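You operate a simulated robot arm through the tools that you are given. There is no shell and no other tool. Be economical: measure what you need, move in short steps, check, and stop when the job is done.

The job below is to be done with a simulated two-armed robot. You get a single attempt, and the scene is never put back.

TASK
Stow the folded throw in the footstool and move the teal cushion to the low table.
Fine: shut the lid.
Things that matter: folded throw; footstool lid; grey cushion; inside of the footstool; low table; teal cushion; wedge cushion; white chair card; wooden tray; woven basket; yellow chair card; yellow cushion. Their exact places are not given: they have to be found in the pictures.

It is judged by the outcome, as a careful person would: the job done as asked, and still so three seconds after it is handed in. It fails if anything else is knocked over, pushed out of place, dropped, spilled or broken. A push-on lid holds only when it is set on centred and level and pressed home; a screw cap is set on level and turned clockwise until tight.

THE ROBOT
Two 7-joint arms with two-finger parallel grippers on one trunk, on a base that drives. Base frame: it is fixed to the floor where the robot stands at the start and does not move with it; the origin is under the middle of the robot, x ahead of it, y to its left, z up. Lengths are in m, angles in degrees, forces in N, time in s.
The left shoulder is at the start at [0.06, 0.141, 0.944], the right one opposite. With the tool pointing down near the work surface each hand reaches from about 0.2 to 0.52 m from the robot's upright axis, wherever it stands, measured 20 degrees to its own side. Places, roughly: folded throw [-0.5, 1.5, 0.5]; footstool lid [0.9, -0.1, 0.4]; grey cushion [1, 0.5, 0.25]; inside of the footstool [0.9, -0.1, 0.2]; low table [1.1, 0.7, 0.4]; white chair card [1, 0.75, 0.25]; wooden tray [1.25, 1, 0.5]; woven basket [1.25, 1, 0.25]; yellow chair card [1, 0.75, 0.25]. Payload 1.57 kg a hand.
The tool frame of a hand sits at the grasp point between the pads (the TCP): z along the fingers, y along the line on which they close. The tips reach 0.03 m beyond it. The gripper opens to 0.11 m. The fingers are 0.024 m wide and 0.012 m thick; the gripper's body (0.048 by 0.112 m) begins 0.078 m behind the TCP.
Orientation is that of the tool frame in the base frame, as a unit quaternion [w, x, y, z]. With the fingers straight down and closing along the base's y, the tool's x points along the base's -x, its y along +y and its z along -z.

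THE INTERFACE
- The arms move only by the tool drive_tool. It takes "left_plan", "right_plan" or both (then of equal length, played together; a hand with none holds still); each is a list of rows, each a list of 7 numbers: the finger opening in cm, from 0 to 11, then the shift along the base's x, y, z in cm, then the turn, a rotation vector about the base's x, y, z in degrees. In form: [[hand, x, y, z, ax, ay, az], ...]. A call has 1 to 10 rows; each row shifts and turns the commanded pose from where the row before left it. Rows are played at 5 a second. More than 0.05 m and 8.6 degrees between two rows, or a gripper value outside its range, and nothing of the call is played. A pose out of reach is approached as far as the arm can. The call stops where the force on the tool passes 90 N (or 10 N more than at its start, if that is more) or the arm is blocked; 0.2 s more then pass. The fingers move at their own pace (about 0.045 m/s each) and stop on an object; they squeeze with about 29 N. The grip force told is the motor's: it shows also when the fingers shut on nothing. Time passes only in rows, and 0.2 s behind the last, so rows that do not move let the fingers close. It gives the time, the measured TCP pose, the force on the tool (base axes), the opening and the grip force at its end, in the units of the frame above (readings bear some noise), with the torque about the TCP (base axes, N m) and any sound that the robot's microphone picked up, and new pictures: "pictures" is both (left out), scene, wrist or none (wrist: the cameras of the hands that moved).
- Cameras (640 x 400 px; columns grow to the right, rows downward): "scene" is now at [0.0271, 0.0491, 1.5556]; the picture's right is [0.69, -0.72, -0.00], its down [-0.55, -0.52, -0.65] and it looks along [0.47, 0.45, -0.76] (base axes); focal length 214 px, centre (320, 200). "left" rides on the left gripper at [0.07, -0.016, -0.141] in its tool frame; the picture's right is [0.23, 0.97, 0.00], its down [-0.85, 0.20, -0.48] and it looks along [-0.47, 0.11, 0.88] (tool axes); focal length 222 px, centre (320, 200). "right" rides on the right gripper at [0.07, 0.016, -0.141] in its tool frame; the picture's right is [-0.23, 0.97, 0.00], its down [-0.86, -0.20, -0.48] and it looks along [-0.47, -0.11, 0.88] (tool axes); focal length 222 px, centre (320, 200).
- move_column(by): slides the trunk up (or, below 0, down) by that many m; the arms and the scene camera ride with it, the base frame stays. It gives what a move gives, with no picture.
- steer(legs): drives the robot by 1 to 6 legs, each [ahead, left, turn to the left] in m, m and degrees, along the robot's own axes; the way and the turn of a leg run together, so that a leg with both is an arc; at most 1.5 m and 180 degrees a leg. The arms and the cameras ride along, it lands a little off, and it stops where it bumps. It gives what a move gives, and a new picture of the scene camera.
- head_to(pan, tilt): turns the head with the scene camera to pan (to the left, within 86 degrees either way) and tilt (down, from -29 to 69), counted from straight ahead of the robot. It gives what a move gives, and a new picture of the scene camera.
- pixel_to_xyz(camera, pixels): for up to 12 pixels [column, row] of the newest picture of that camera ("zoom" is the newest enlarged one), the place [x, y, z] in the base frame of the surface seen there, good to about 0.003 m. The clock stands still meanwhile.
- enlarge(camera, box): a new picture of the part [left, top, right, bottom] of that camera's present view, enlarged. The clock stands still meanwhile.
- sign_off(): hands the job in; it is judged then, once.

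Keep the steps short. Do not move on a guess: measure, check each grasp and each placing, and mend mistakes. In all there are 80 turns and 260 pictures (those below and enlarged ones count). Leave the grippers open and the arms clear of the work at the hand-in unless told otherwise, and finish with a single line.

The tools are called after "Request:" as a command line: name --argument value ..., lists and objects as JSON in quotes. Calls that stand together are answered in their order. drive_tool: Moves the arms, as the interface text tells. Its arguments: {"type":"object","properties":{"left_plan":{"type":"array","items":{"type":"array","items":{"type":"number"}}},"right_plan":{"type":"array","items":{"type":"array","items":{"type":"number"}}},"pictures":{"type":"string","enum":["both","scene","wrist","none"]}},"required":[]} The other tools are called the same way: move_column (by) slides the trunk up or down; steer (legs) drives the base; head_to (pan, tilt) turns the head that bears the scene camera; pixel_to_xyz (camera, pixels) gives the place of the surface under pixels of a picture; enlarge (camera, box) takes an enlarged picture of a part of a camera's view; sign_off () hands the job in.

At the start:

```text
clock: 0.0
left_eef_pos: [0.5109, 0.3536, 1.1039]
left_tcp_rot: [0.001, 0.001, 1.0, 0.001]
left_contact_force: [0.6, -0.1, -0.4]
left_moment: [0.01, 0.01, -0.01]
left_opening: 0.11
left_grasp_force: 0.0
right_eef_pos: [0.3844, -0.0658, 1.1038]
right_tcp_rot: [0.0, 0.0, 1.0, 0.001]
right_contact_force: [0.5, -0.4, -0.2]
right_moment: [-0.02, 0.03, 0.02]
right_opening: 0.1101
right_grasp_force: 0.2
trunk travel left (down, up): [-0.542, 0.048]
robot x, y, heading: [0.0003, 0.0025, 0.0]
head pan, tilt: [43.5, 49.5]
```

scene: 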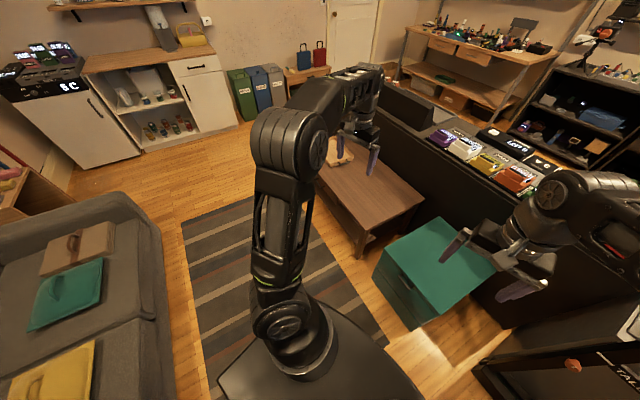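
right: 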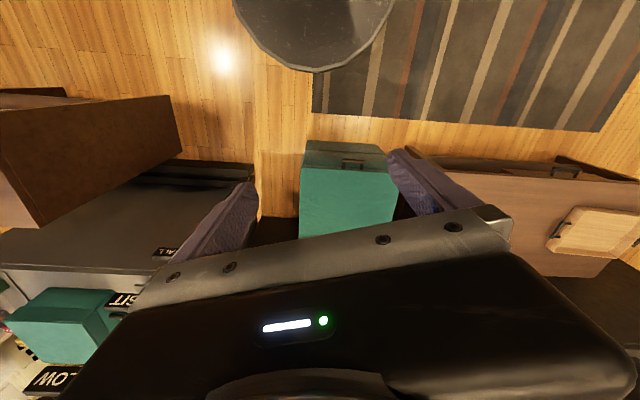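
left: 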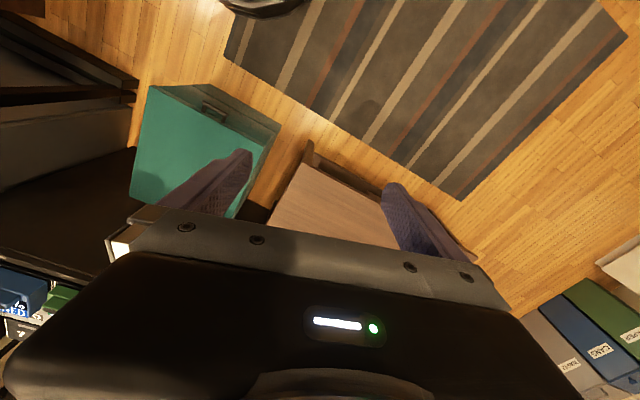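

I see the sofa at the left, with a tan folded item, a teal cushion and a yellow one, plus the low table and the teal footstool. I'll look closer before moving anything.

Request:
enlarge --camera "scene" --box '[320, 130, 540, 340]'

Request:
pixel_to_xyz --camera "scene" --pixels '[[435, 217], [382, 247], [421, 299], [492, 268], [75, 245], [65, 290], [50, 380], [370, 195], [422, 203], [356, 230], [330, 190], [15, 240]]'

Request:
head_to --pan 86 --tilt 35

```text
1.90 times, centred on (430, 235) of scene
```

zoom: 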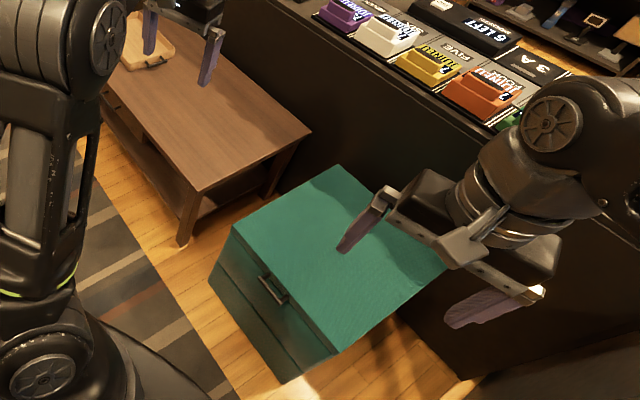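

```text
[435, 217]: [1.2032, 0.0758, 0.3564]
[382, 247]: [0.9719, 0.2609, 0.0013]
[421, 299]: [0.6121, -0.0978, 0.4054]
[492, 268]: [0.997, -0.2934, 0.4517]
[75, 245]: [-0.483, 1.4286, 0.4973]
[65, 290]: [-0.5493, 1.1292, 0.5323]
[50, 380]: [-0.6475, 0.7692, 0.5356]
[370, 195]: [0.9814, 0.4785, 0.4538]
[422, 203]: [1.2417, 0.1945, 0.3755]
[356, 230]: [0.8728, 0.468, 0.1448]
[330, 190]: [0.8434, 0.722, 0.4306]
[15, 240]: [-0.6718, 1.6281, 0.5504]
```

```text
clock: 1.1
left_eef_pos: [0.5117, 0.3569, 1.1028]
left_tcp_rot: [0.0, -0.001, 1.0, 0.0]
left_contact_force: [0.7, 0.3, -1.0]
left_moment: [-0.03, -0.02, -0.02]
left_opening: 0.1101
left_grasp_force: 0.0
right_eef_pos: [0.3839, -0.0651, 1.1039]
right_tcp_rot: [0.0, 0.0, 1.0, 0.0]
right_contact_force: [-0.8, -0.1, 0.2]
right_moment: [0.0, 0.0, 0.02]
right_opening: 0.1099
right_grasp_force: 0.0
trunk travel left (down, up): [-0.542, 0.048]
robot x, y, heading: [-0.0028, 0.0016, -0.1]
head pan, tilt: [85.9, 35.0]
```

scene: 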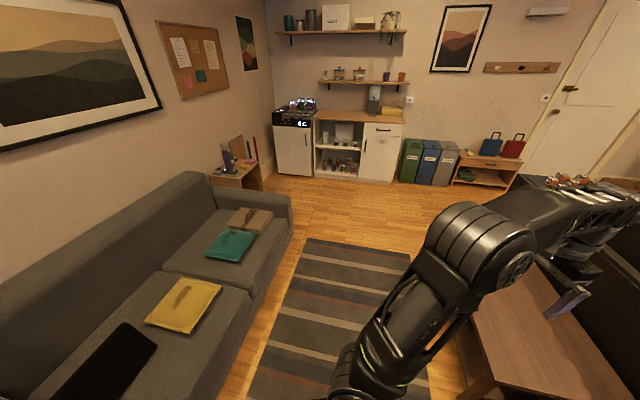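

The sofa holds the tan folded throw at (248,220), the teal cushion at (230,245), a yellow cushion and a dark object. I'll enlarge and measure them.

Request:
enlarge --camera "scene" --box '[130, 180, 300, 290]'

Request:
pixel_to_xyz --camera "scene" --pixels '[[248, 206], [273, 213], [260, 233], [227, 228], [222, 230], [256, 235], [240, 262], [206, 254], [230, 242], [250, 217], [262, 255], [292, 240]]'

```text
3.64 times, centred on (215, 235) of scene
```

zoom: 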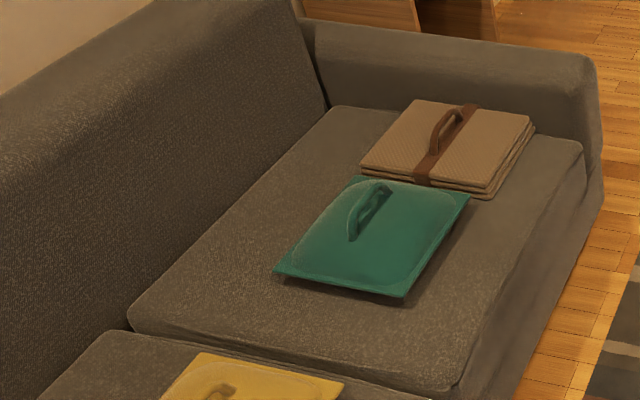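

```text
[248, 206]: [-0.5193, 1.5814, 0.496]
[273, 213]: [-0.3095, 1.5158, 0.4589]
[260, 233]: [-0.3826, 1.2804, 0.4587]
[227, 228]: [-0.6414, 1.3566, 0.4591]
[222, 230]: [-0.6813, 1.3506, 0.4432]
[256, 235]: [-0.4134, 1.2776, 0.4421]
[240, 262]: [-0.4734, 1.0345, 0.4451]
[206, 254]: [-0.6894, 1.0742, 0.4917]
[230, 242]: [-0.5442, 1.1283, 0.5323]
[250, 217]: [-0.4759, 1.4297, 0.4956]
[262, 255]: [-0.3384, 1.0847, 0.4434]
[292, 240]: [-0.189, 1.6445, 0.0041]
```

Both the throw and the teal cushion have strap handles. Next I'll look at the footstool from the head camera.

Request:
pixel_to_xyz --camera "zoom" --pixels '[[433, 150], [441, 124], [462, 112], [453, 125], [428, 178], [472, 106], [353, 236], [357, 205], [382, 188], [370, 212], [340, 245], [400, 190]]'

Request:
head_to --pan 5 --tilt 50

```text
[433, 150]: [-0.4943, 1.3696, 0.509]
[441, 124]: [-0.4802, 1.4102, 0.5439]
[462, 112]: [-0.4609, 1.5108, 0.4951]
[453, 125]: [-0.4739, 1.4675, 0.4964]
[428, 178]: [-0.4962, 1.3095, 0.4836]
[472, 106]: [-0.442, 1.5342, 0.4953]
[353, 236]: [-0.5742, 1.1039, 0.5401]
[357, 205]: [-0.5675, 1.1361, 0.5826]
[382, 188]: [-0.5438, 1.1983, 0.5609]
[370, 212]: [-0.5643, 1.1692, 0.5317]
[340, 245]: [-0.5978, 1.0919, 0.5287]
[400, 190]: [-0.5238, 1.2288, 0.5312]
```

```text
clock: 2.6
left_eef_pos: [0.512, 0.3564, 1.1028]
left_tcp_rot: [0.0, 0.0, 1.0, 0.0]
left_contact_force: [1.2, 0.4, -0.1]
left_moment: [-0.02, -0.08, 0.01]
left_opening: 0.1098
left_grasp_force: 0.1
right_eef_pos: [0.3851, -0.0649, 1.1031]
right_tcp_rot: [0.001, 0.0, 1.0, 0.0]
right_contact_force: [0.9, -0.5, 0.0]
right_moment: [-0.05, -0.04, -0.03]
right_opening: 0.1099
right_grasp_force: 0.1
trunk travel left (down, up): [-0.542, 0.048]
robot x, y, heading: [0.001, -0.0036, 0.1]
head pan, tilt: [5.0, 50.0]
```

scene: 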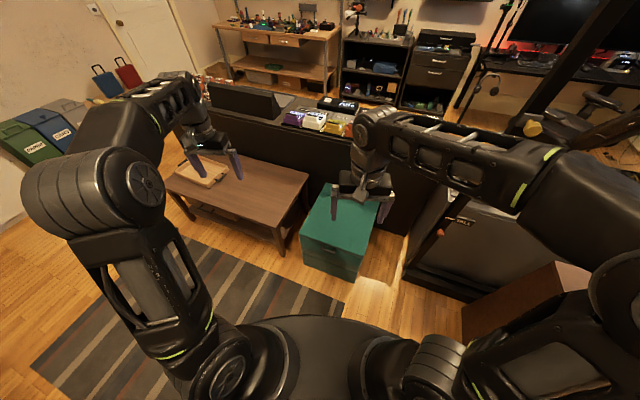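

Request:
enlarge --camera "scene" --box '[270, 160, 420, 290]'

Request:
enlarge --camera "scene" --box '[140, 130, 320, 260]'

Request:
pixel_to_xyz --camera "scene" --pixels '[[176, 180], [288, 222], [303, 182], [232, 153], [240, 190], [200, 178], [303, 234], [324, 185], [360, 255], [330, 215]]'

```text
3.08 times, centred on (345, 225) of scene
```

zoom: 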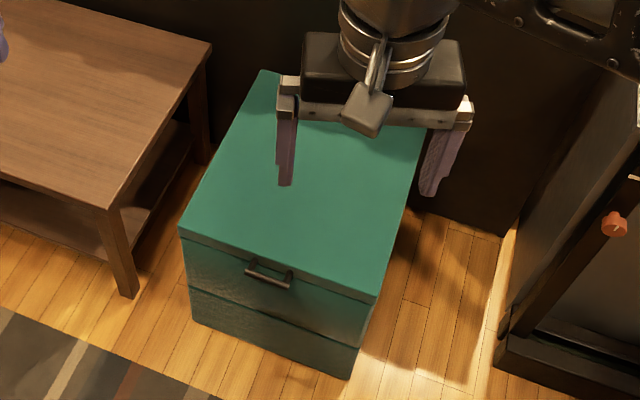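

```text
3.08 times, centred on (230, 195) of scene
```

zoom: 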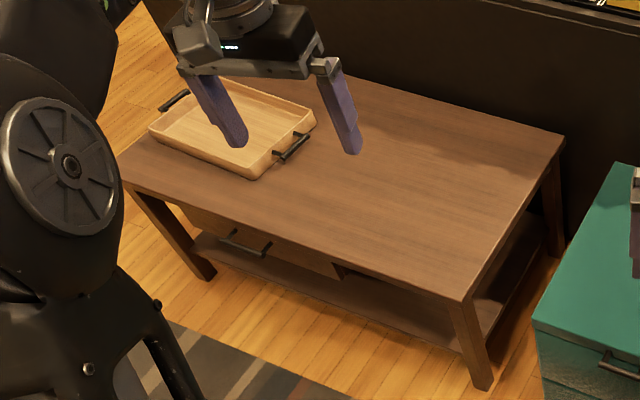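

```text
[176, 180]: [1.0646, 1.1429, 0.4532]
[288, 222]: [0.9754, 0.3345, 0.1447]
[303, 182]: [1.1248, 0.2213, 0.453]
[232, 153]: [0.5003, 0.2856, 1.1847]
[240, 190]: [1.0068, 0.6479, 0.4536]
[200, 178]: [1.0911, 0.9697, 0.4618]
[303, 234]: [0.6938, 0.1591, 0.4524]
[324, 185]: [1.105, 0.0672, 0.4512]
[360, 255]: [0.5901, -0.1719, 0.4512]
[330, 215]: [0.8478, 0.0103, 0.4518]
```

The footstool top is at z≈0.452 and is slightly rotated, with a handle on its front. I'll enlarge the front to find which seam is the lid's.

Request:
enlarge --camera "scene" --box '[295, 225, 375, 285]'

```text
6.67 times, centred on (335, 255) of scene
```

zoom: 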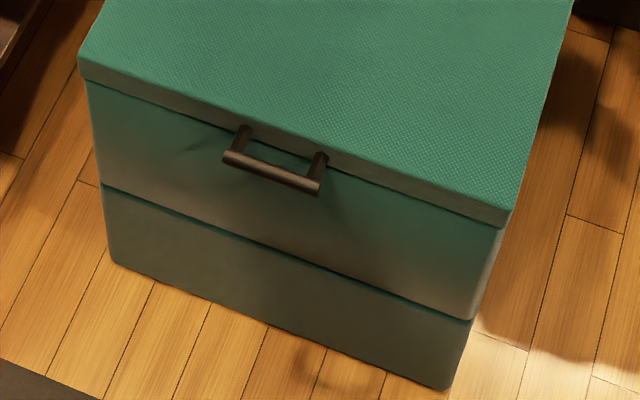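

Request:
pixel_to_xyz --camera "zoom" --pixels '[[230, 158], [272, 175], [315, 190], [243, 133], [318, 160], [270, 145], [200, 120], [200, 215], [85, 75], [500, 215], [108, 255], [450, 375]]'

```text
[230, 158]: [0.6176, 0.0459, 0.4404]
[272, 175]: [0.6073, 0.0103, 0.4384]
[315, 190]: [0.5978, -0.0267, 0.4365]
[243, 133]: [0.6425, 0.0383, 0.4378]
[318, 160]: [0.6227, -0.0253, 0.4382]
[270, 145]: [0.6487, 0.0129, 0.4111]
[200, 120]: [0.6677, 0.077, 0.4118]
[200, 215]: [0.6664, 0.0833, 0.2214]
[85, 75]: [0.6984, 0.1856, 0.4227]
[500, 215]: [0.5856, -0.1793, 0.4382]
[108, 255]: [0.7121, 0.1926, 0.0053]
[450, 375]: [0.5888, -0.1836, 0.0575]
```

The handle is on the thin lid's front edge: bar at about (0.607, 0.010, 0.438), posts about 3 cm long. I'll now measure the robot's own base edge and the room behind the stool.

Request:
pixel_to_xyz --camera "scene" --pixels '[[320, 318], [360, 322], [260, 330], [400, 335], [330, 186], [398, 210], [405, 200], [320, 150], [270, 135], [385, 262], [480, 300], [440, 220]]'

Request:
enlarge --camera "scene" --box '[250, 280, 450, 400]'

```text
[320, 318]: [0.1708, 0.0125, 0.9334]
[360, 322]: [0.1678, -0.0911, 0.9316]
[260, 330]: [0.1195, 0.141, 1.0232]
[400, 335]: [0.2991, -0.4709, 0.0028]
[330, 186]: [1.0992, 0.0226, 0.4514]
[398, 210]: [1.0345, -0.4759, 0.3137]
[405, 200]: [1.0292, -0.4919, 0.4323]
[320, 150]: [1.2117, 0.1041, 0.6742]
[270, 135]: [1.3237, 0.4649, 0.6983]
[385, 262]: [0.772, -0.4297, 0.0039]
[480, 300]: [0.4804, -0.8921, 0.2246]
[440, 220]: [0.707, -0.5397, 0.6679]
```

```text
3.20 times, centred on (350, 340) of scene
```

zoom: 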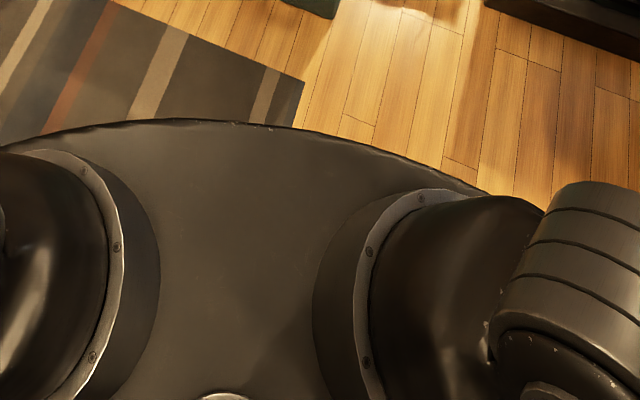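

In the right wrist picture the dark disc at (315,70) should be the robot's base. I'll measure its edge.

Request:
pixel_to_xyz --camera "right" --pixels '[[315, 66], [280, 60], [350, 62], [245, 20], [385, 20], [318, 40]]'

Request:
pixel_to_xyz --camera "left" --pixels '[[262, 14], [240, 10], [290, 8], [212, 110], [145, 90], [135, 195]]'

```text
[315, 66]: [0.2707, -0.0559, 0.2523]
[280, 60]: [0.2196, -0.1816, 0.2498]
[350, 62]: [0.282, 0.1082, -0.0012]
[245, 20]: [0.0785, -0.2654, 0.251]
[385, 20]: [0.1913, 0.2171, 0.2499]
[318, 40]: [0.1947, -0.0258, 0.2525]
```

```text
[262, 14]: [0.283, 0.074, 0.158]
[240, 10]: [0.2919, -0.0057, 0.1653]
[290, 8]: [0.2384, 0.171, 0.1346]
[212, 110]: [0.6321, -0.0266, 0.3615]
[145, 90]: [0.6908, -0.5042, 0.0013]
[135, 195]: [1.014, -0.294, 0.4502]
```

The base is about 0.29 m in radius. The stool's front normal is turned about 17° to the right. I'll drive up facing the stool, with the handle ahead of the right arm.

Request:
steer --legs '[[0.27, 0.19, 0], [0, 0, -17]]'

Request:
head_to --pan -20 --tilt 60

```text
clock: 5.8
left_eef_pos: [0.8673, 0.383, 1.1038]
left_tcp_rot: [0.0, 0.145, 0.989, -0.001]
left_contact_force: [0.8, -0.1, 0.4]
left_moment: [-0.02, -0.01, -0.03]
left_opening: 0.1099
left_grasp_force: 0.0
right_eef_pos: [0.6234, 0.0175, 1.105]
right_tcp_rot: [0.0, 0.146, 0.989, 0.0]
right_contact_force: [0.9, -0.4, -0.4]
right_moment: [0.03, 0.03, 0.0]
right_opening: 0.11
right_grasp_force: 0.1
trunk travel left (down, up): [-0.542, 0.048]
robot x, y, heading: [0.2706, 0.1927, -16.7]
head pan, tilt: [5.0, 50.0]
```

scene: 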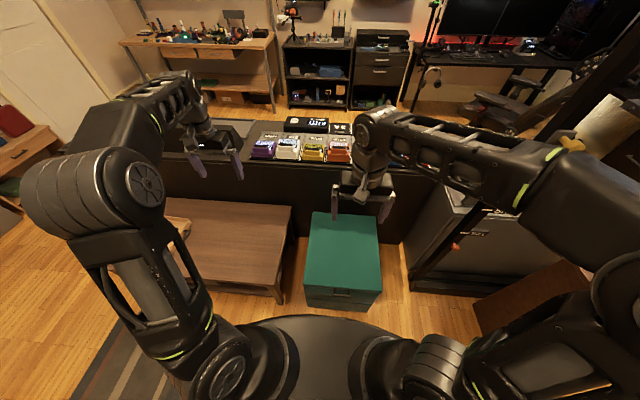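

```text
clock: 6.7
left_eef_pos: [0.8665, 0.3836, 1.1029]
left_tcp_rot: [0.0, 0.146, 0.989, -0.001]
left_contact_force: [0.3, 0.6, -0.6]
left_moment: [-0.02, 0.0, 0.03]
left_opening: 0.1099
left_grasp_force: 0.0
right_eef_pos: [0.623, 0.0178, 1.1044]
right_tcp_rot: [0.0, 0.146, 0.989, 0.0]
right_contact_force: [0.1, 0.5, 0.1]
right_moment: [0.01, -0.01, 0.0]
right_opening: 0.1101
right_grasp_force: 0.1
trunk travel left (down, up): [-0.542, 0.048]
robot x, y, heading: [0.274, 0.1882, -16.8]
head pan, tilt: [-20.0, 60.0]
```

scene: 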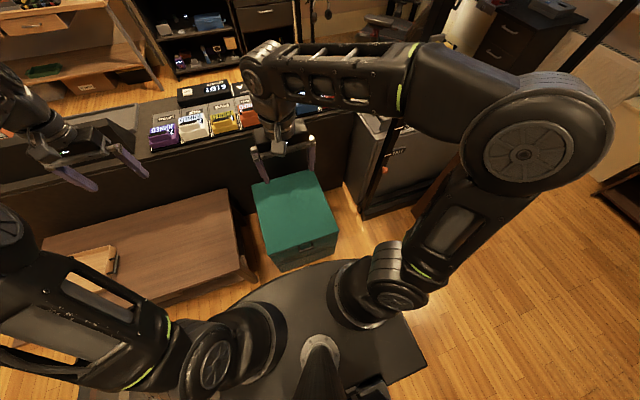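

The right hand hangs right above the handle. The bar runs along the robot's left-right direction, so I'll turn the hand 90° about the vertical, then tilt it 45° forward, all up high.

Request:
drive_tool --right_plan '[[11, 0, 0, 0, 0, 0, 8.5], [11, 0, 0, 0, 0, 0, 8.5], [11, 0, 0, 0, 0, 0, 8.5], [11, 0, 0, 0, 0, 0, 8.5], [11, 0, 0, 0, 0, 0, 8.5], [11, 0, 0, 0, 0, 0, 8.5], [11, 0, 0, 0, 0, 0, 8.5], [11, 0, 0, 0, 0, 0, 8.5], [11, 0, 0, 0, 0, 0, 8.5], [11, 0, 0, 0, 0, 0, 8.5]]' --pictures "none"

Request:
drive_tool --right_plan '[[11, 0, 0, 0, 0, 0, 5], [11, -2, 0.6, -3, -2.2, -7.2, 0], [11, -2, 0.6, -3, -2.2, -7.2, 0], [11, -2, 0.6, -3, -2.2, -7.2, 0], [11, -2, 0.6, -3, -2.2, -7.2, 0], [11, -2, 0.6, -3, -2.2, -7.2, 0], [11, -2, 0.6, -3, -2.2, -7.2, 0]]' --pictures "both"

```text
clock: 8.9
left_eef_pos: [0.8666, 0.383, 1.1032]
left_tcp_rot: [0.0, 0.146, 0.989, -0.001]
left_contact_force: [0.8, -1.0, 0.0]
left_moment: [0.04, -0.01, -0.03]
left_opening: 0.1099
left_grasp_force: 0.1
right_eef_pos: [0.6236, 0.0181, 1.1035]
right_tcp_rot: [0.0, -0.562, 0.827, -0.001]
right_contact_force: [0.0, 0.3, -0.3]
right_moment: [0.02, -0.01, 0.0]
right_opening: 0.1101
right_grasp_force: 0.0
trunk travel left (down, up): [-0.542, 0.048]
robot x, y, heading: [0.2717, 0.1884, -16.6]
head pan, tilt: [-20.0, 60.0]
```

```text
clock: 10.5
left_eef_pos: [0.8683, 0.3851, 1.1033]
left_tcp_rot: [0.0, 0.146, 0.989, -0.001]
left_contact_force: [0.5, 0.3, 0.0]
left_moment: [-0.05, 0.04, 0.02]
left_opening: 0.11
left_grasp_force: 0.0
right_eef_pos: [0.5888, 0.1335, 0.9707]
right_tcp_rot: [0.228, -0.551, 0.74, -0.31]
right_contact_force: [0.8, -0.3, -0.1]
right_moment: [0.0, 0.01, 0.02]
right_opening: 0.11
right_grasp_force: 0.0
right hand out of reach, approached as far as the arm can: row 5, 6, 7
trunk travel left (down, up): [-0.542, 0.048]
robot x, y, heading: [0.2744, 0.1889, -16.9]
head pan, tilt: [-20.0, 60.0]
```

scene: 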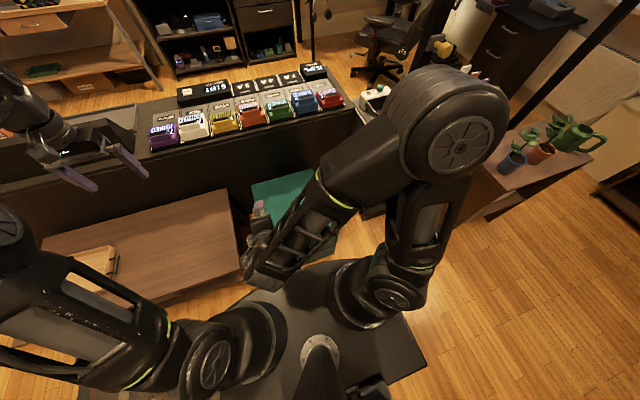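
right: 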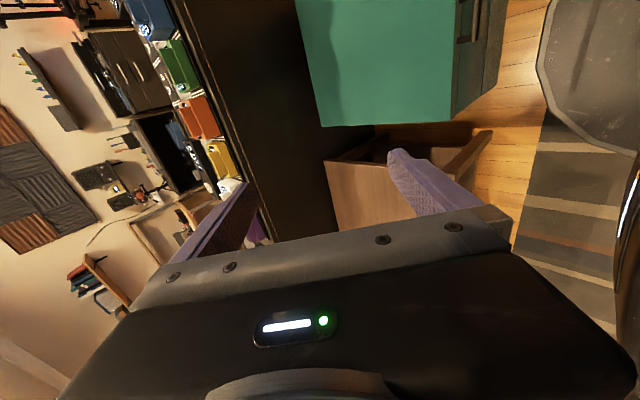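

The tilt was out of reach this close (rows 5–7). I'll undo it and go straight down instead, then check the pose.

Request:
drive_tool --right_plan '[[11, 0, 0, 0, 2.2, 7.2, 0], [11, 0, 0, 0, 2.2, 7.2, 0], [11, 0, 0, 0, 2.2, 7.2, 0], [11, 0, 0, 0, 2.2, 7.2, 0], [11, 0, 0, 0, 0, 0, 0]]' --pictures "none"

```text
clock: 11.7
left_eef_pos: [0.8672, 0.3841, 1.1039]
left_tcp_rot: [0.0, 0.146, 0.989, -0.002]
left_contact_force: [-0.1, -0.6, -0.6]
left_moment: [0.01, -0.03, 0.03]
left_opening: 0.1098
left_grasp_force: 0.0
right_eef_pos: [0.5887, 0.1303, 0.9699]
right_tcp_rot: [0.078, -0.591, 0.796, -0.106]
right_contact_force: [1.2, -0.2, 0.6]
right_moment: [-0.03, -0.01, -0.02]
right_opening: 0.1099
right_grasp_force: 0.0
trunk travel left (down, up): [-0.542, 0.048]
robot x, y, heading: [0.2707, 0.193, -16.7]
head pan, tilt: [-20.0, 60.0]
```

I'll finish levelling the hand, narrow the fingers to 2.8 cm and go to 16 cm above the handle.

Request:
drive_tool --right_plan '[[2.8, 0.3, -1.52, -4.5, 2.2, 7.2, 0], [2.8, 0.3, -1.52, -4.5, 2.2, 7.2, 0], [2.8, 0.3, -1.52, -4.6, 0, 0, 0], [2.8, 0.3, -1.52, -4.6, 0, 0, 0], [2.8, 0.3, -1.52, -4.6, 0, 0, 0], [2.8, 0.3, -1.52, -4.6, 0, 0, 0], [2.8, 0.3, -1.52, -4.6, 0, 0, 0], [2.8, 0.3, -1.5, -4.6, 0, 0, 0], [2.8, 0, 0, 0, 0, 0, 0]]'

```text
clock: 13.7
left_eef_pos: [0.8668, 0.3835, 1.1037]
left_tcp_rot: [0.0, 0.146, 0.989, 0.0]
left_contact_force: [-0.7, 0.5, 0.1]
left_moment: [0.04, -0.01, 0.04]
left_opening: 0.11
left_grasp_force: 0.0
right_eef_pos: [0.612, 0.0074, 0.605]
right_tcp_rot: [0.0, -0.596, 0.803, -0.001]
right_contact_force: [0.4, 0.6, 0.4]
right_moment: [-0.02, 0.01, -0.03]
right_opening: 0.0283
right_grasp_force: 0.1
trunk travel left (down, up): [-0.542, 0.048]
robot x, y, heading: [0.2713, 0.1885, -16.8]
head pan, tilt: [-20.0, 60.0]
```

scene: 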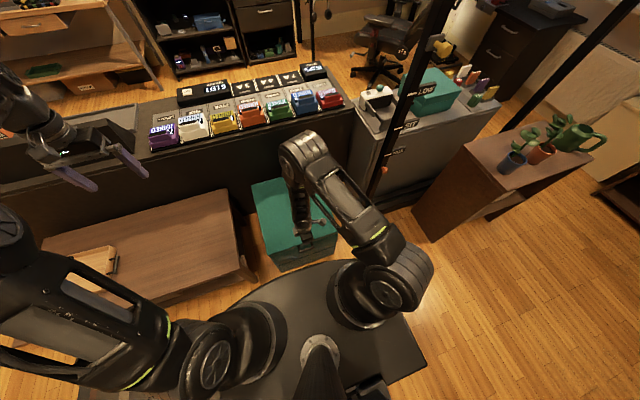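
right: 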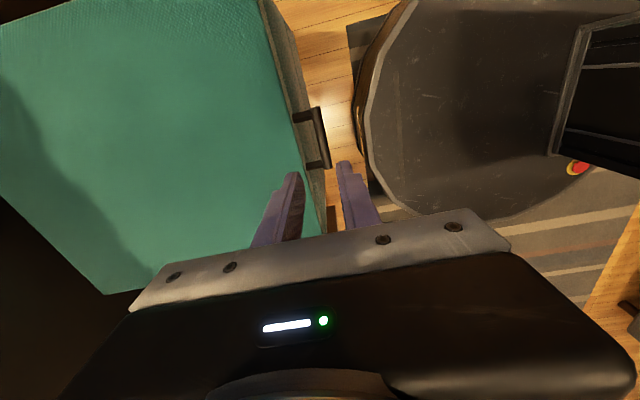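

The wrist view shows the handle at (315,140). I'll measure it here.

Request:
enlarge --camera "right" --box '[260, 80, 380, 240]'

Request:
pixel_to_xyz --camera "right" --pixels '[[317, 112], [321, 138], [326, 164], [298, 117], [311, 164], [290, 120], [301, 160], [294, 141]]'

```text
2.50 times, centred on (320, 160) of right
```

zoom: 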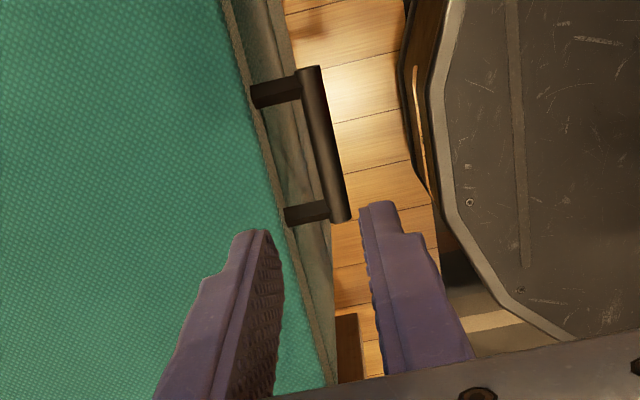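

```text
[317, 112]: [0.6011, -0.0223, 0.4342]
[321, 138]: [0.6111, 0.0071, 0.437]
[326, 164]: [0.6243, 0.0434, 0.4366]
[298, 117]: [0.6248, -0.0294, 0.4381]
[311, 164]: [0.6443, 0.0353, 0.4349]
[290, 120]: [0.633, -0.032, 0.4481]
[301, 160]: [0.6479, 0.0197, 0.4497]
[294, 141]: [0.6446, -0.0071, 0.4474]
```

The bar centre is (0.612, 0.008, 0.431) and the lid face 3 cm behind it. I'll descend around it.

Request:
drive_tool --right_plan '[[2.8, 0, 0.05, -4, 0, 0, 0], [2.8, 0, 0, -4, 0, 0, 0], [2.8, 0, 0, -3, 0, 0, 0], [2.8, 0, 0, -2.5, 0, 0, 0], [2.8, 0, 0, -2, 0, 0, 0], [2.8, 0, 0, -1.2, 0, 0, 0], [2.8, 0, 0, 0, 0, 0, 0]]' --pictures "wrist"

```text
clock: 15.3
left_eef_pos: [0.8639, 0.384, 1.107]
left_tcp_rot: [0.002, 0.146, 0.989, -0.001]
left_contact_force: [0.2, -0.3, -0.2]
left_moment: [0.01, 0.02, 0.02]
left_opening: 0.11
left_grasp_force: 0.2
right_eef_pos: [0.6157, 0.0075, 0.4414]
right_tcp_rot: [0.004, -0.595, 0.804, -0.005]
right_contact_force: [-5.8, -8.4, 72.3]
right_moment: [0.34, -2.12, -0.2]
right_opening: 0.025
right_grasp_force: 0.1
trunk travel left (down, up): [-0.542, 0.048]
robot x, y, heading: [0.2734, 0.1896, -16.8]
head pan, tilt: [-20.0, 60.0]
```

right: 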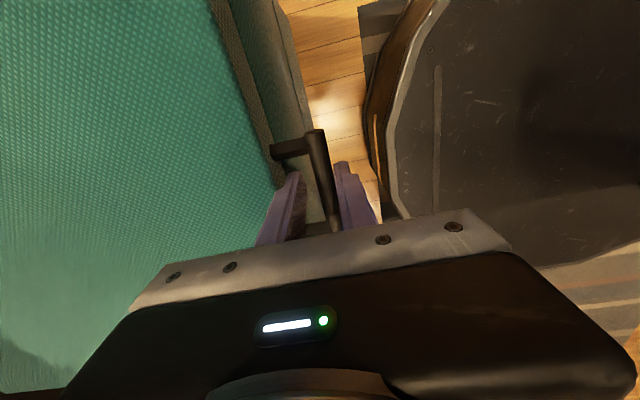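

72 N upward: the inner finger seems to be pressing on the lid's edge. I'll rise and look.

Request:
drive_tool --right_plan '[[2.8, 0, 0, 2.5, 0, 0, 0], [2.8, 0, 0, 0, 0, 0, 0]]' --pictures "none"

Request:
enlarge --camera "right" --box '[250, 110, 390, 250]'

```text
clock: 15.9
left_eef_pos: [0.8676, 0.3835, 1.1027]
left_tcp_rot: [0.0, 0.146, 0.989, -0.001]
left_contact_force: [-0.4, -0.5, -0.6]
left_moment: [-0.01, 0.06, 0.02]
left_opening: 0.1098
left_grasp_force: 0.1
right_eef_pos: [0.6126, 0.0074, 0.4608]
right_tcp_rot: [0.0, -0.596, 0.803, 0.0]
right_contact_force: [-0.1, 0.1, 0.4]
right_moment: [0.01, 0.01, 0.0]
right_opening: 0.0279
right_grasp_force: 0.0
trunk travel left (down, up): [-0.542, 0.048]
robot x, y, heading: [0.2725, 0.1908, -16.7]
head pan, tilt: [-20.0, 60.0]
```

```text
2.86 times, centred on (320, 180) of right
```

zoom: 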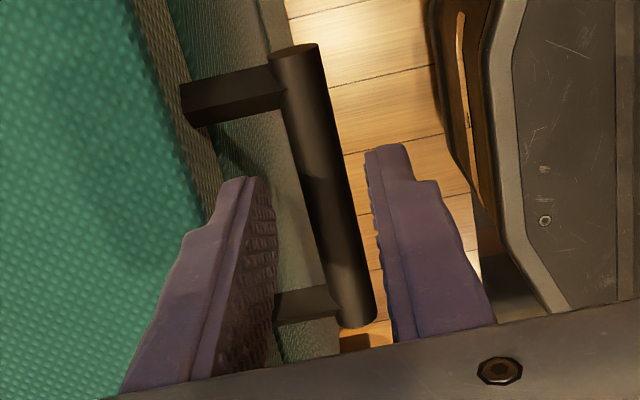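

The moment says the thicker part of the inner finger sits on the lid edge. I'll shift 4 mm outward, narrow the opening a bit and grip with the bar nearer the tips.

Request:
drive_tool --right_plan '[[2.2, -0.38, 0.12, 0, 0, 0, 0], [2.2, 0, 0, -0.8, 0, 0, 0], [2.2, 0, 0, -0.8, 0, 0, 0], [2.2, 0, 0, 0, 0, 0, 0]]' --pictures "none"

```text
clock: 16.9
left_eef_pos: [0.8679, 0.384, 1.1025]
left_tcp_rot: [0.0, 0.146, 0.989, -0.001]
left_contact_force: [0.3, -1.0, 0.3]
left_moment: [0.03, 0.0, 0.0]
left_opening: 0.1097
left_grasp_force: 0.1
right_eef_pos: [0.6092, 0.0107, 0.4466]
right_tcp_rot: [0.0, -0.596, 0.803, 0.0]
right_contact_force: [-0.4, -0.7, 0.5]
right_moment: [0.01, -0.03, 0.01]
right_opening: 0.0219
right_grasp_force: 0.1
trunk travel left (down, up): [-0.542, 0.048]
robot x, y, heading: [0.275, 0.1904, -16.7]
head pan, tilt: [-20.0, 60.0]
```

No force now. I'll lower 4 mm more, then close on the bar.

Request:
drive_tool --right_plan '[[2.2, 0, 0, -0.4, 0, 0, 0], [0, 0, 0, 0, 0, 0, 0], [0, 0, 0, 0, 0, 0, 0], [0, 0, 0, 0, 0, 0, 0]]' --pictures "wrist"

```text
clock: 17.9
left_eef_pos: [0.8682, 0.3834, 1.1029]
left_tcp_rot: [0.0, 0.146, 0.989, 0.0]
left_contact_force: [-0.3, 0.5, 0.2]
left_moment: [0.04, 0.02, 0.0]
left_opening: 0.1104
left_grasp_force: 0.1
right_eef_pos: [0.6106, 0.011, 0.4424]
right_tcp_rot: [0.001, -0.596, 0.803, -0.002]
right_contact_force: [10.4, -5.0, -3.2]
right_moment: [-0.01, -0.18, -0.17]
right_opening: 0.0136
right_grasp_force: 29.4
trunk travel left (down, up): [-0.542, 0.048]
robot x, y, heading: [0.2768, 0.1908, -16.6]
head pan, tilt: [-20.0, 60.0]
```

right: 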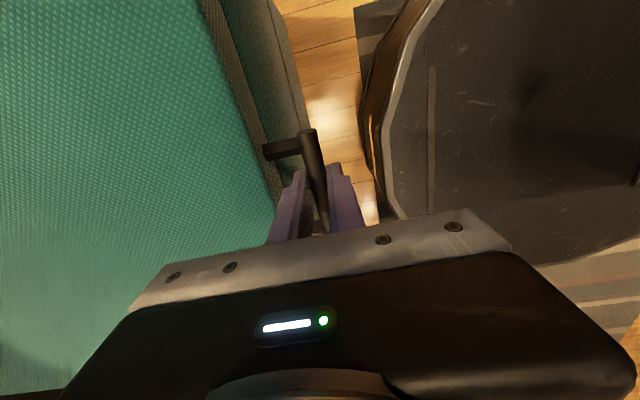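

The bar is gripped (1.36 cm). I'll lift 3 cm gently and read the forces to see whether it is hinged at the back.

Request:
drive_tool --right_plan '[[0, 0, 0, 1, 0, 0, 0], [0, 0, 0, 1, 0, 0, 0], [0, 0.1, 0, 1, 0, 0, 0], [0, 0, 0, 0, 0, 0, 0]]' --pictures "both"

```text
clock: 18.9
left_eef_pos: [0.8678, 0.3829, 1.1034]
left_tcp_rot: [0.0, 0.145, 0.989, 0.0]
left_contact_force: [-0.2, -0.3, 0.1]
left_moment: [0.0, 0.0, -0.02]
left_opening: 0.1101
left_grasp_force: 0.1
right_eef_pos: [0.6121, 0.0083, 0.4721]
right_tcp_rot: [0.001, -0.596, 0.803, -0.002]
right_contact_force: [23.5, -10.2, -7.7]
right_moment: [0.05, -0.29, -0.12]
right_opening: 0.014
right_grasp_force: 29.8
trunk travel left (down, up): [-0.542, 0.048]
robot x, y, heading: [0.2719, 0.1906, -17.0]
head pan, tilt: [-20.0, 60.0]
```

scene: 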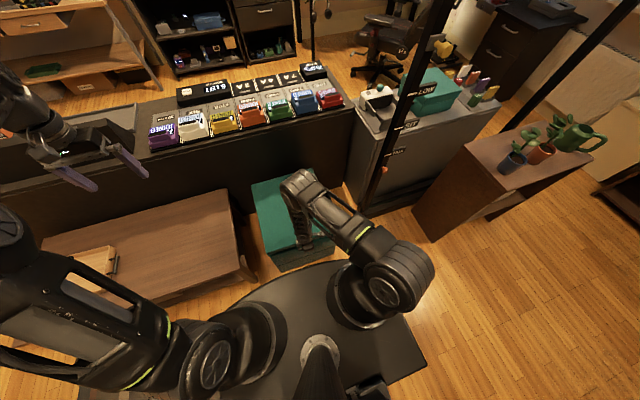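
right: 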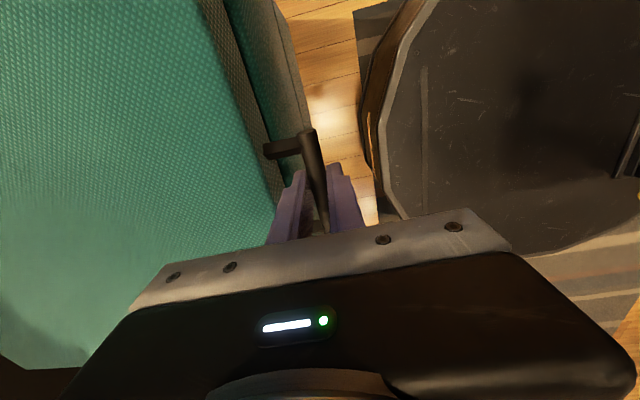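

The lid is hinged: vertical load only 8 N, and it pulls the hand forward. I'll follow an arc of about 0.46 m radius to 30°.

Request:
drive_tool --right_plan '[[0, 0.5, -0.15, 1, 0, 0, 0], [0, 0.48, -0.15, 4, 0, 0, 0], [0, 0.86, -0.26, 3.9, 0, 0, 0], [0, 1.15, -0.35, 3.8, 0, 0, 0], [0, 0, 0, 0, 0, 0, 0]]' --pictures "none"

```text
clock: 20.1
left_eef_pos: [0.8682, 0.3832, 1.1033]
left_tcp_rot: [0.0, 0.146, 0.989, -0.001]
left_contact_force: [0.1, -0.3, 0.0]
left_moment: [0.02, 0.03, -0.03]
left_opening: 0.1103
left_grasp_force: 0.0
right_eef_pos: [0.6397, 0.0022, 0.5988]
right_tcp_rot: [0.001, -0.596, 0.803, -0.001]
right_contact_force: [10.5, -3.0, -10.8]
right_moment: [0.31, -0.12, -0.19]
right_opening: 0.0138
right_grasp_force: 30.2
trunk travel left (down, up): [-0.542, 0.048]
robot x, y, heading: [0.2752, 0.1882, -16.5]
head pan, tilt: [-20.0, 60.0]
```

Good; the forces are small. I'll continue the arc to about 45°.

Request:
drive_tool --right_plan '[[0, 1.7, -0.5, 3.7, 0, 0, 0], [0, 1.8, -0.55, 3.6, 0, 0, 0], [0, 2.05, -0.62, 3.4, 0, 0, 0], [0, 2.4, -0.73, 3.2, 0, 0, 0], [0, 2.6, -0.8, 2.9, 0, 0, 0], [0, 0, 0, 0, 0, 0, 0]]' --pictures "both"

```text
clock: 21.5
left_eef_pos: [0.8649, 0.3846, 1.1044]
left_tcp_rot: [0.002, 0.146, 0.989, -0.001]
left_contact_force: [-0.1, 0.6, -0.9]
left_moment: [-0.01, -0.02, -0.02]
left_opening: 0.1102
left_grasp_force: 0.0
right_eef_pos: [0.7425, -0.0297, 0.7703]
right_tcp_rot: [0.001, -0.597, 0.802, 0.0]
right_contact_force: [-19.3, 2.5, 9.6]
right_moment: [-0.15, 0.63, -0.15]
right_opening: 0.0137
right_grasp_force: 29.9
trunk travel left (down, up): [-0.542, 0.048]
robot x, y, heading: [0.2753, 0.1891, -16.6]
head pan, tilt: [-20.0, 60.0]
```

scene: 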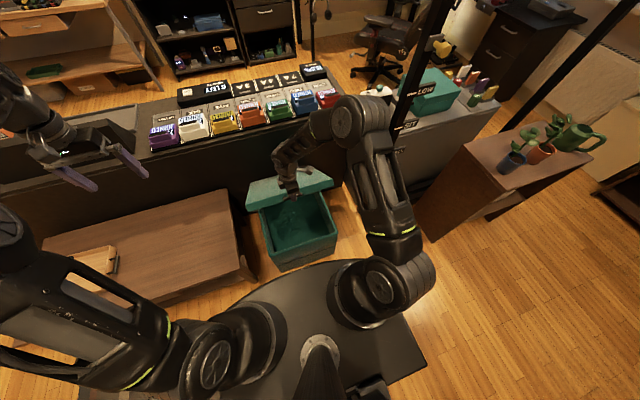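
right: 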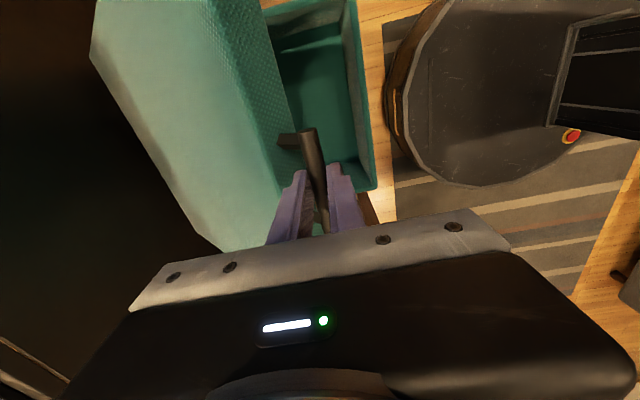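

The lid is at about 45° and the inside is visible. I'll continue to 65°.

Request:
drive_tool --right_plan '[[0, 2.6, -0.8, 2.9, 0, 0, 0], [0, 3.0, -0.92, 2.5, 0, 0, 0], [0, 3.2, -0.99, 2.1, 0, 0, 0], [0, 3.4, -1.05, 1.9, 0, 0, 0], [0, 0, 0, 0, 0, 0, 0]]' --pictures "none"

```text
clock: 22.7
left_eef_pos: [0.8636, 0.3831, 1.1062]
left_tcp_rot: [0.002, 0.146, 0.989, -0.002]
left_contact_force: [0.0, 0.0, 1.2]
left_moment: [-0.01, 0.02, 0.0]
left_opening: 0.1101
left_grasp_force: 0.0
right_eef_pos: [0.8667, -0.0677, 0.8653]
right_tcp_rot: [0.002, -0.596, 0.803, -0.003]
right_contact_force: [-21.0, -1.2, 37.0]
right_moment: [-0.01, 0.41, -0.17]
right_opening: 0.0137
right_grasp_force: 30.1
trunk travel left (down, up): [-0.542, 0.048]
robot x, y, heading: [0.2735, 0.1869, -16.6]
head pan, tilt: [-20.0, 60.0]
```

The force is radial (the arm presses toward the hinge). I'll add some height and continue to about 80°.

Request:
drive_tool --right_plan '[[0, 0, 0, 0.8, 0, 0, 0], [0, 3.4, -1.04, 1.7, 0, 0, 0], [0, 3.7, -1.13, 1.3, 0, 0, 0], [0, 3.7, -1.13, 0.9, 0, 0, 0], [0, 0, 0, 0, 0, 0, 0]]' --pictures "scene"

```text
clock: 23.9
left_eef_pos: [0.8675, 0.3844, 1.1025]
left_tcp_rot: [0.0, 0.146, 0.989, -0.002]
left_contact_force: [-0.7, 0.1, -0.2]
left_moment: [-0.01, -0.02, 0.01]
left_opening: 0.1099
left_grasp_force: 0.1
right_eef_pos: [0.9125, -0.0808, 0.8876]
right_tcp_rot: [0.001, -0.597, 0.802, -0.001]
right_contact_force: [-1.7, 3.5, -5.5]
right_moment: [-0.35, 0.31, -0.1]
right_opening: 0.0137
right_grasp_force: 30.2
right hand out of reach, approached as far as the arm can: row 3, 4
trunk travel left (down, up): [-0.542, 0.048]
robot x, y, heading: [0.2728, 0.1913, -16.9]
head pan, tilt: [-20.0, 60.0]
```

scene: 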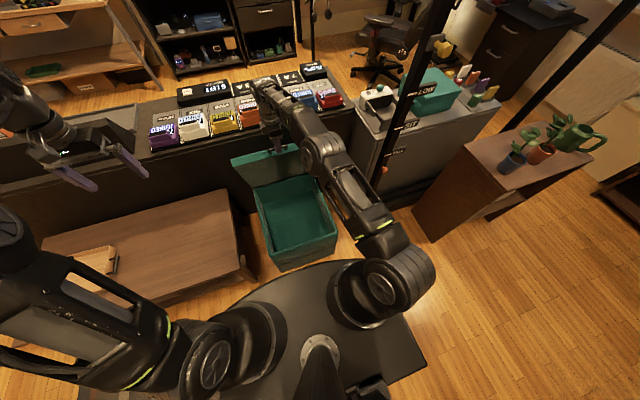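

About 70° now, and the downward-pointing hand is at its reach limit. I'll tilt the hand forward as I go on, to gain reach.

Request:
drive_tool --right_plan '[[0, 0, 0, 0, -2.2, -7.2, 0], [0, 0, 0, 0, -2.2, -7.2, 0], [0, 2, -0.61, 0.7, -2.2, -7.2, 0], [0, 3, -0.92, 0.8, -2.2, -7.2, 0], [0, 3.5, -1.07, 0.7, -2.2, -7.2, 0], [0, 0, 0, 0, 0, 0, 0]]' --pictures "wrist"

```text
clock: 25.3
left_eef_pos: [0.8666, 0.3854, 1.1028]
left_tcp_rot: [0.0, 0.147, 0.989, -0.001]
left_contact_force: [0.3, 0.1, 0.2]
left_moment: [0.01, -0.03, -0.02]
left_opening: 0.1102
left_grasp_force: 0.0
right_eef_pos: [0.9984, -0.1079, 0.9127]
right_tcp_rot: [0.194, -0.565, 0.759, -0.262]
right_contact_force: [0.0, 9.3, -2.0]
right_moment: [0.19, -0.01, -0.12]
right_opening: 0.0136
right_grasp_force: 30.6
trunk travel left (down, up): [-0.542, 0.048]
robot x, y, heading: [0.2731, 0.1899, -16.7]
head pan, tilt: [-20.0, 60.0]
```

right: 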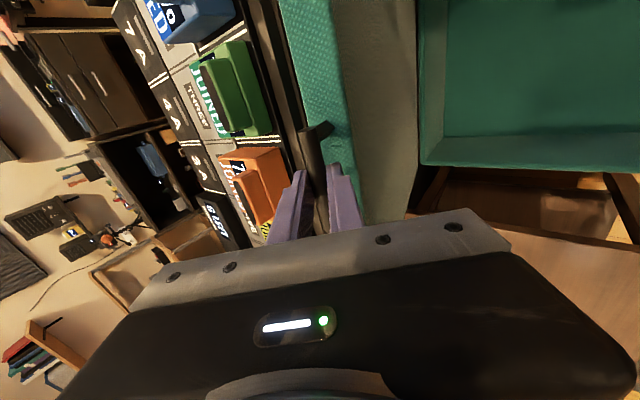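

About 82°. I'll go on past upright, to ~97°.

Request:
drive_tool --right_plan '[[0, 3.3, -1.0, 0.3, -2.2, -7.2, 0], [0, 3.5, -1.07, 0.0, -2.2, -7.2, 0], [0, 3.5, -1.07, -0.2, 0, 0, 0], [0, 0, 0, 0, 0, 0, 0]]' --pictures "none"

```text
clock: 26.0
left_eef_pos: [0.8532, 0.3849, 1.1111]
left_tcp_rot: [0.005, 0.149, 0.989, 0.0]
left_contact_force: [-0.1, 0.7, 0.7]
left_moment: [0.05, 0.0, 0.02]
left_opening: 0.1101
left_grasp_force: 0.1
right_eef_pos: [1.0501, -0.1248, 0.9051]
right_tcp_rot: [0.247, -0.537, 0.729, -0.345]
right_contact_force: [-93.1, 27.2, 26.4]
right_moment: [0.75, 0.66, -0.15]
right_opening: 0.0133
right_grasp_force: 30.5
trunk travel left (down, up): [-0.542, 0.048]
robot x, y, heading: [0.2712, 0.1873, -16.9]
head pan, tilt: [-20.0, 60.0]
stopped in row 3 (right hand): the force on the tool passed its limit at 149 N (the readings are from after the stop); the commanded pose is now the measured one
```

The lid has reached its stop at about 90°. I'll relax 1 cm and look at the force.

Request:
drive_tool --right_plan '[[0, -0.8, 0.25, 0.2, 0, 0, 0], [0, 0, 0, 0, 0, 0, 0]]' --pictures "both"

```text
clock: 26.6
left_eef_pos: [0.8608, 0.3848, 1.1068]
left_tcp_rot: [0.004, 0.148, 0.989, -0.001]
left_contact_force: [-0.4, 0.5, -0.4]
left_moment: [0.0, -0.02, -0.01]
left_opening: 0.1101
left_grasp_force: 0.1
right_eef_pos: [1.0517, -0.1241, 0.9046]
right_tcp_rot: [0.248, -0.537, 0.727, -0.348]
right_contact_force: [-55.3, 16.2, 12.5]
right_moment: [0.38, -0.44, -0.64]
right_opening: 0.0137
right_grasp_force: 29.7
trunk travel left (down, up): [-0.542, 0.048]
robot x, y, heading: [0.2732, 0.1915, -16.9]
head pan, tilt: [-20.0, 60.0]
```

scene: 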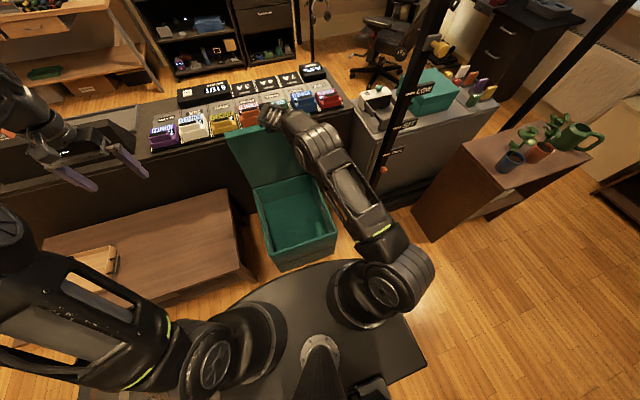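
right: 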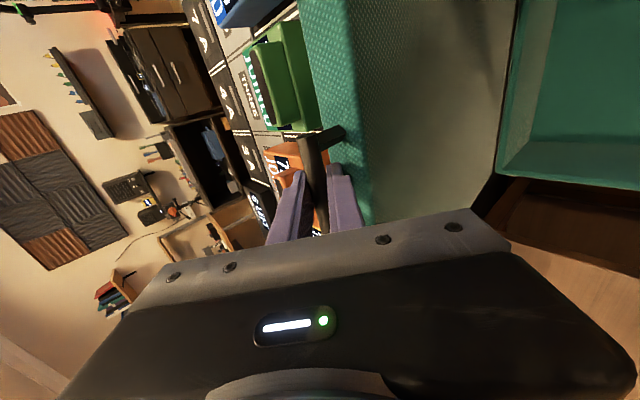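

I'll relax more until the force is near zero, then open slightly and see whether the lid stays.

Request:
drive_tool --right_plan '[[0, -1.2, 0.37, 0, 0, 0, 0], [0, 0, 0, 0, 0, 0, 0], [2.4, 0, 0, 0, 0, 0, 0], [2.4, 0, 0, 0, 0, 0, 0], [2.4, 0, 0, 0, 0, 0, 0]]' --pictures "wrist"

```text
clock: 27.8
left_eef_pos: [0.8653, 0.384, 1.1047]
left_tcp_rot: [0.001, 0.146, 0.989, -0.001]
left_contact_force: [1.1, 0.3, 0.1]
left_moment: [0.0, -0.04, 0.01]
left_opening: 0.1102
left_grasp_force: 0.1
right_eef_pos: [1.0458, -0.1227, 0.906]
right_tcp_rot: [0.249, -0.537, 0.727, -0.349]
right_contact_force: [5.4, -3.7, 17.5]
right_moment: [0.28, -1.35, 0.05]
right_opening: 0.0143
right_grasp_force: 0.0
trunk travel left (down, up): [-0.542, 0.048]
robot x, y, heading: [0.2709, 0.1953, -16.9]
head pan, tilt: [-20.0, 60.0]
```

right: 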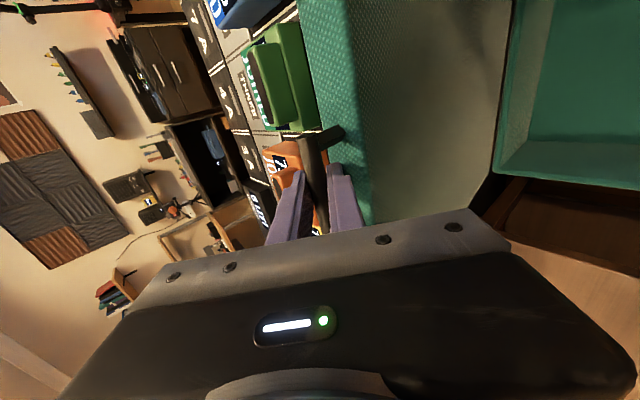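

The lower finger touches the lid edge, so it can't open. I'll withdraw along the finger direction while it is loose.

Request:
drive_tool --right_plan '[[2, -0.6, 0.18, 0.7, 0, 0, 0], [2.4, -0.74, 0.22, 0.63, 0, 0, 0], [3, -0.74, 0.22, 0.63, 0, 0, 0], [4, -0.74, 0.22, 0.63, 0, 0, 0], [5, -0.74, 0.22, 0.63, 0, 0, 0], [5, 0, 0, 0, 0, 0, 0]]' --pictures "wrist"

```text
clock: 29.2
left_eef_pos: [0.8717, 0.3806, 1.0997]
left_tcp_rot: [-0.003, 0.146, 0.989, 0.0]
left_contact_force: [0.3, 0.3, -0.4]
left_moment: [-0.02, 0.04, 0.01]
left_opening: 0.11
left_grasp_force: 0.2
right_eef_pos: [1.0116, -0.113, 0.921]
right_tcp_rot: [0.243, -0.542, 0.73, -0.34]
right_contact_force: [27.6, -1.0, -57.8]
right_moment: [0.62, -7.34, 0.11]
right_opening: 0.0736
right_grasp_force: 13.4
trunk travel left (down, up): [-0.542, 0.048]
robot x, y, heading: [0.2702, 0.1903, -16.7]
head pan, tilt: [-20.0, 60.0]
```

right: 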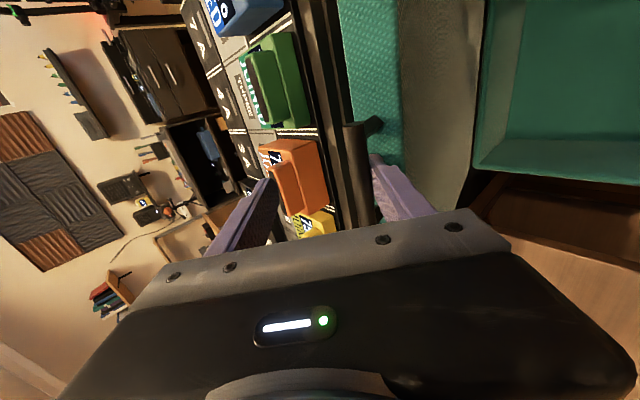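

The lower finger is hooked in the gap. I'll narrow the fingers again first, to free it.

Request:
drive_tool --right_plan '[[2.2, 0, 0, -0.5, 0, 0, 0], [2.2, 0, 0, 0, 0, 0, 0], [2.2, 0, 0, 0, 0, 0, 0], [2.2, 0, 0, 0, 0, 0, 0], [2.2, 0, 0, 0, 0, 0, 0]]' --pictures "both"

```text
clock: 30.4
left_eef_pos: [0.867, 0.3816, 1.1034]
left_tcp_rot: [0.0, 0.148, 0.989, 0.001]
left_contact_force: [0.0, 0.2, -0.1]
left_moment: [-0.03, -0.05, 0.01]
left_opening: 0.1099
left_grasp_force: 0.0
right_eef_pos: [1.009, -0.115, 0.926]
right_tcp_rot: [0.245, -0.538, 0.728, -0.346]
right_contact_force: [-4.0, -1.6, -19.4]
right_moment: [0.21, 0.19, -0.06]
right_opening: 0.0366
right_grasp_force: 8.4
trunk travel left (down, up): [-0.542, 0.048]
robot x, y, heading: [0.2703, 0.1877, -17.2]
head pan, tilt: [-20.0, 60.0]
```

scene: 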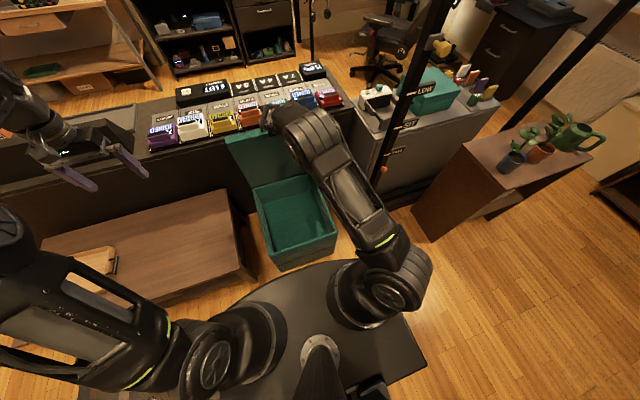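
right: 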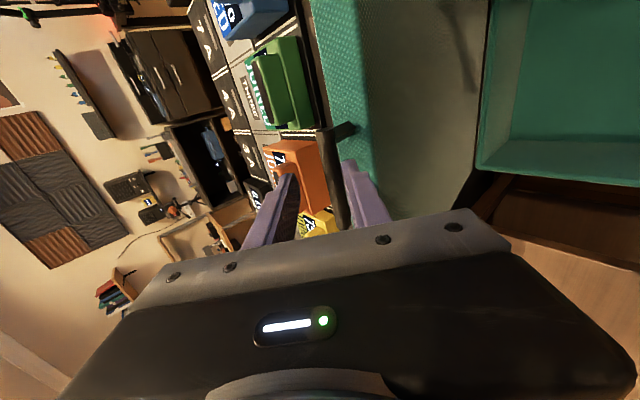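

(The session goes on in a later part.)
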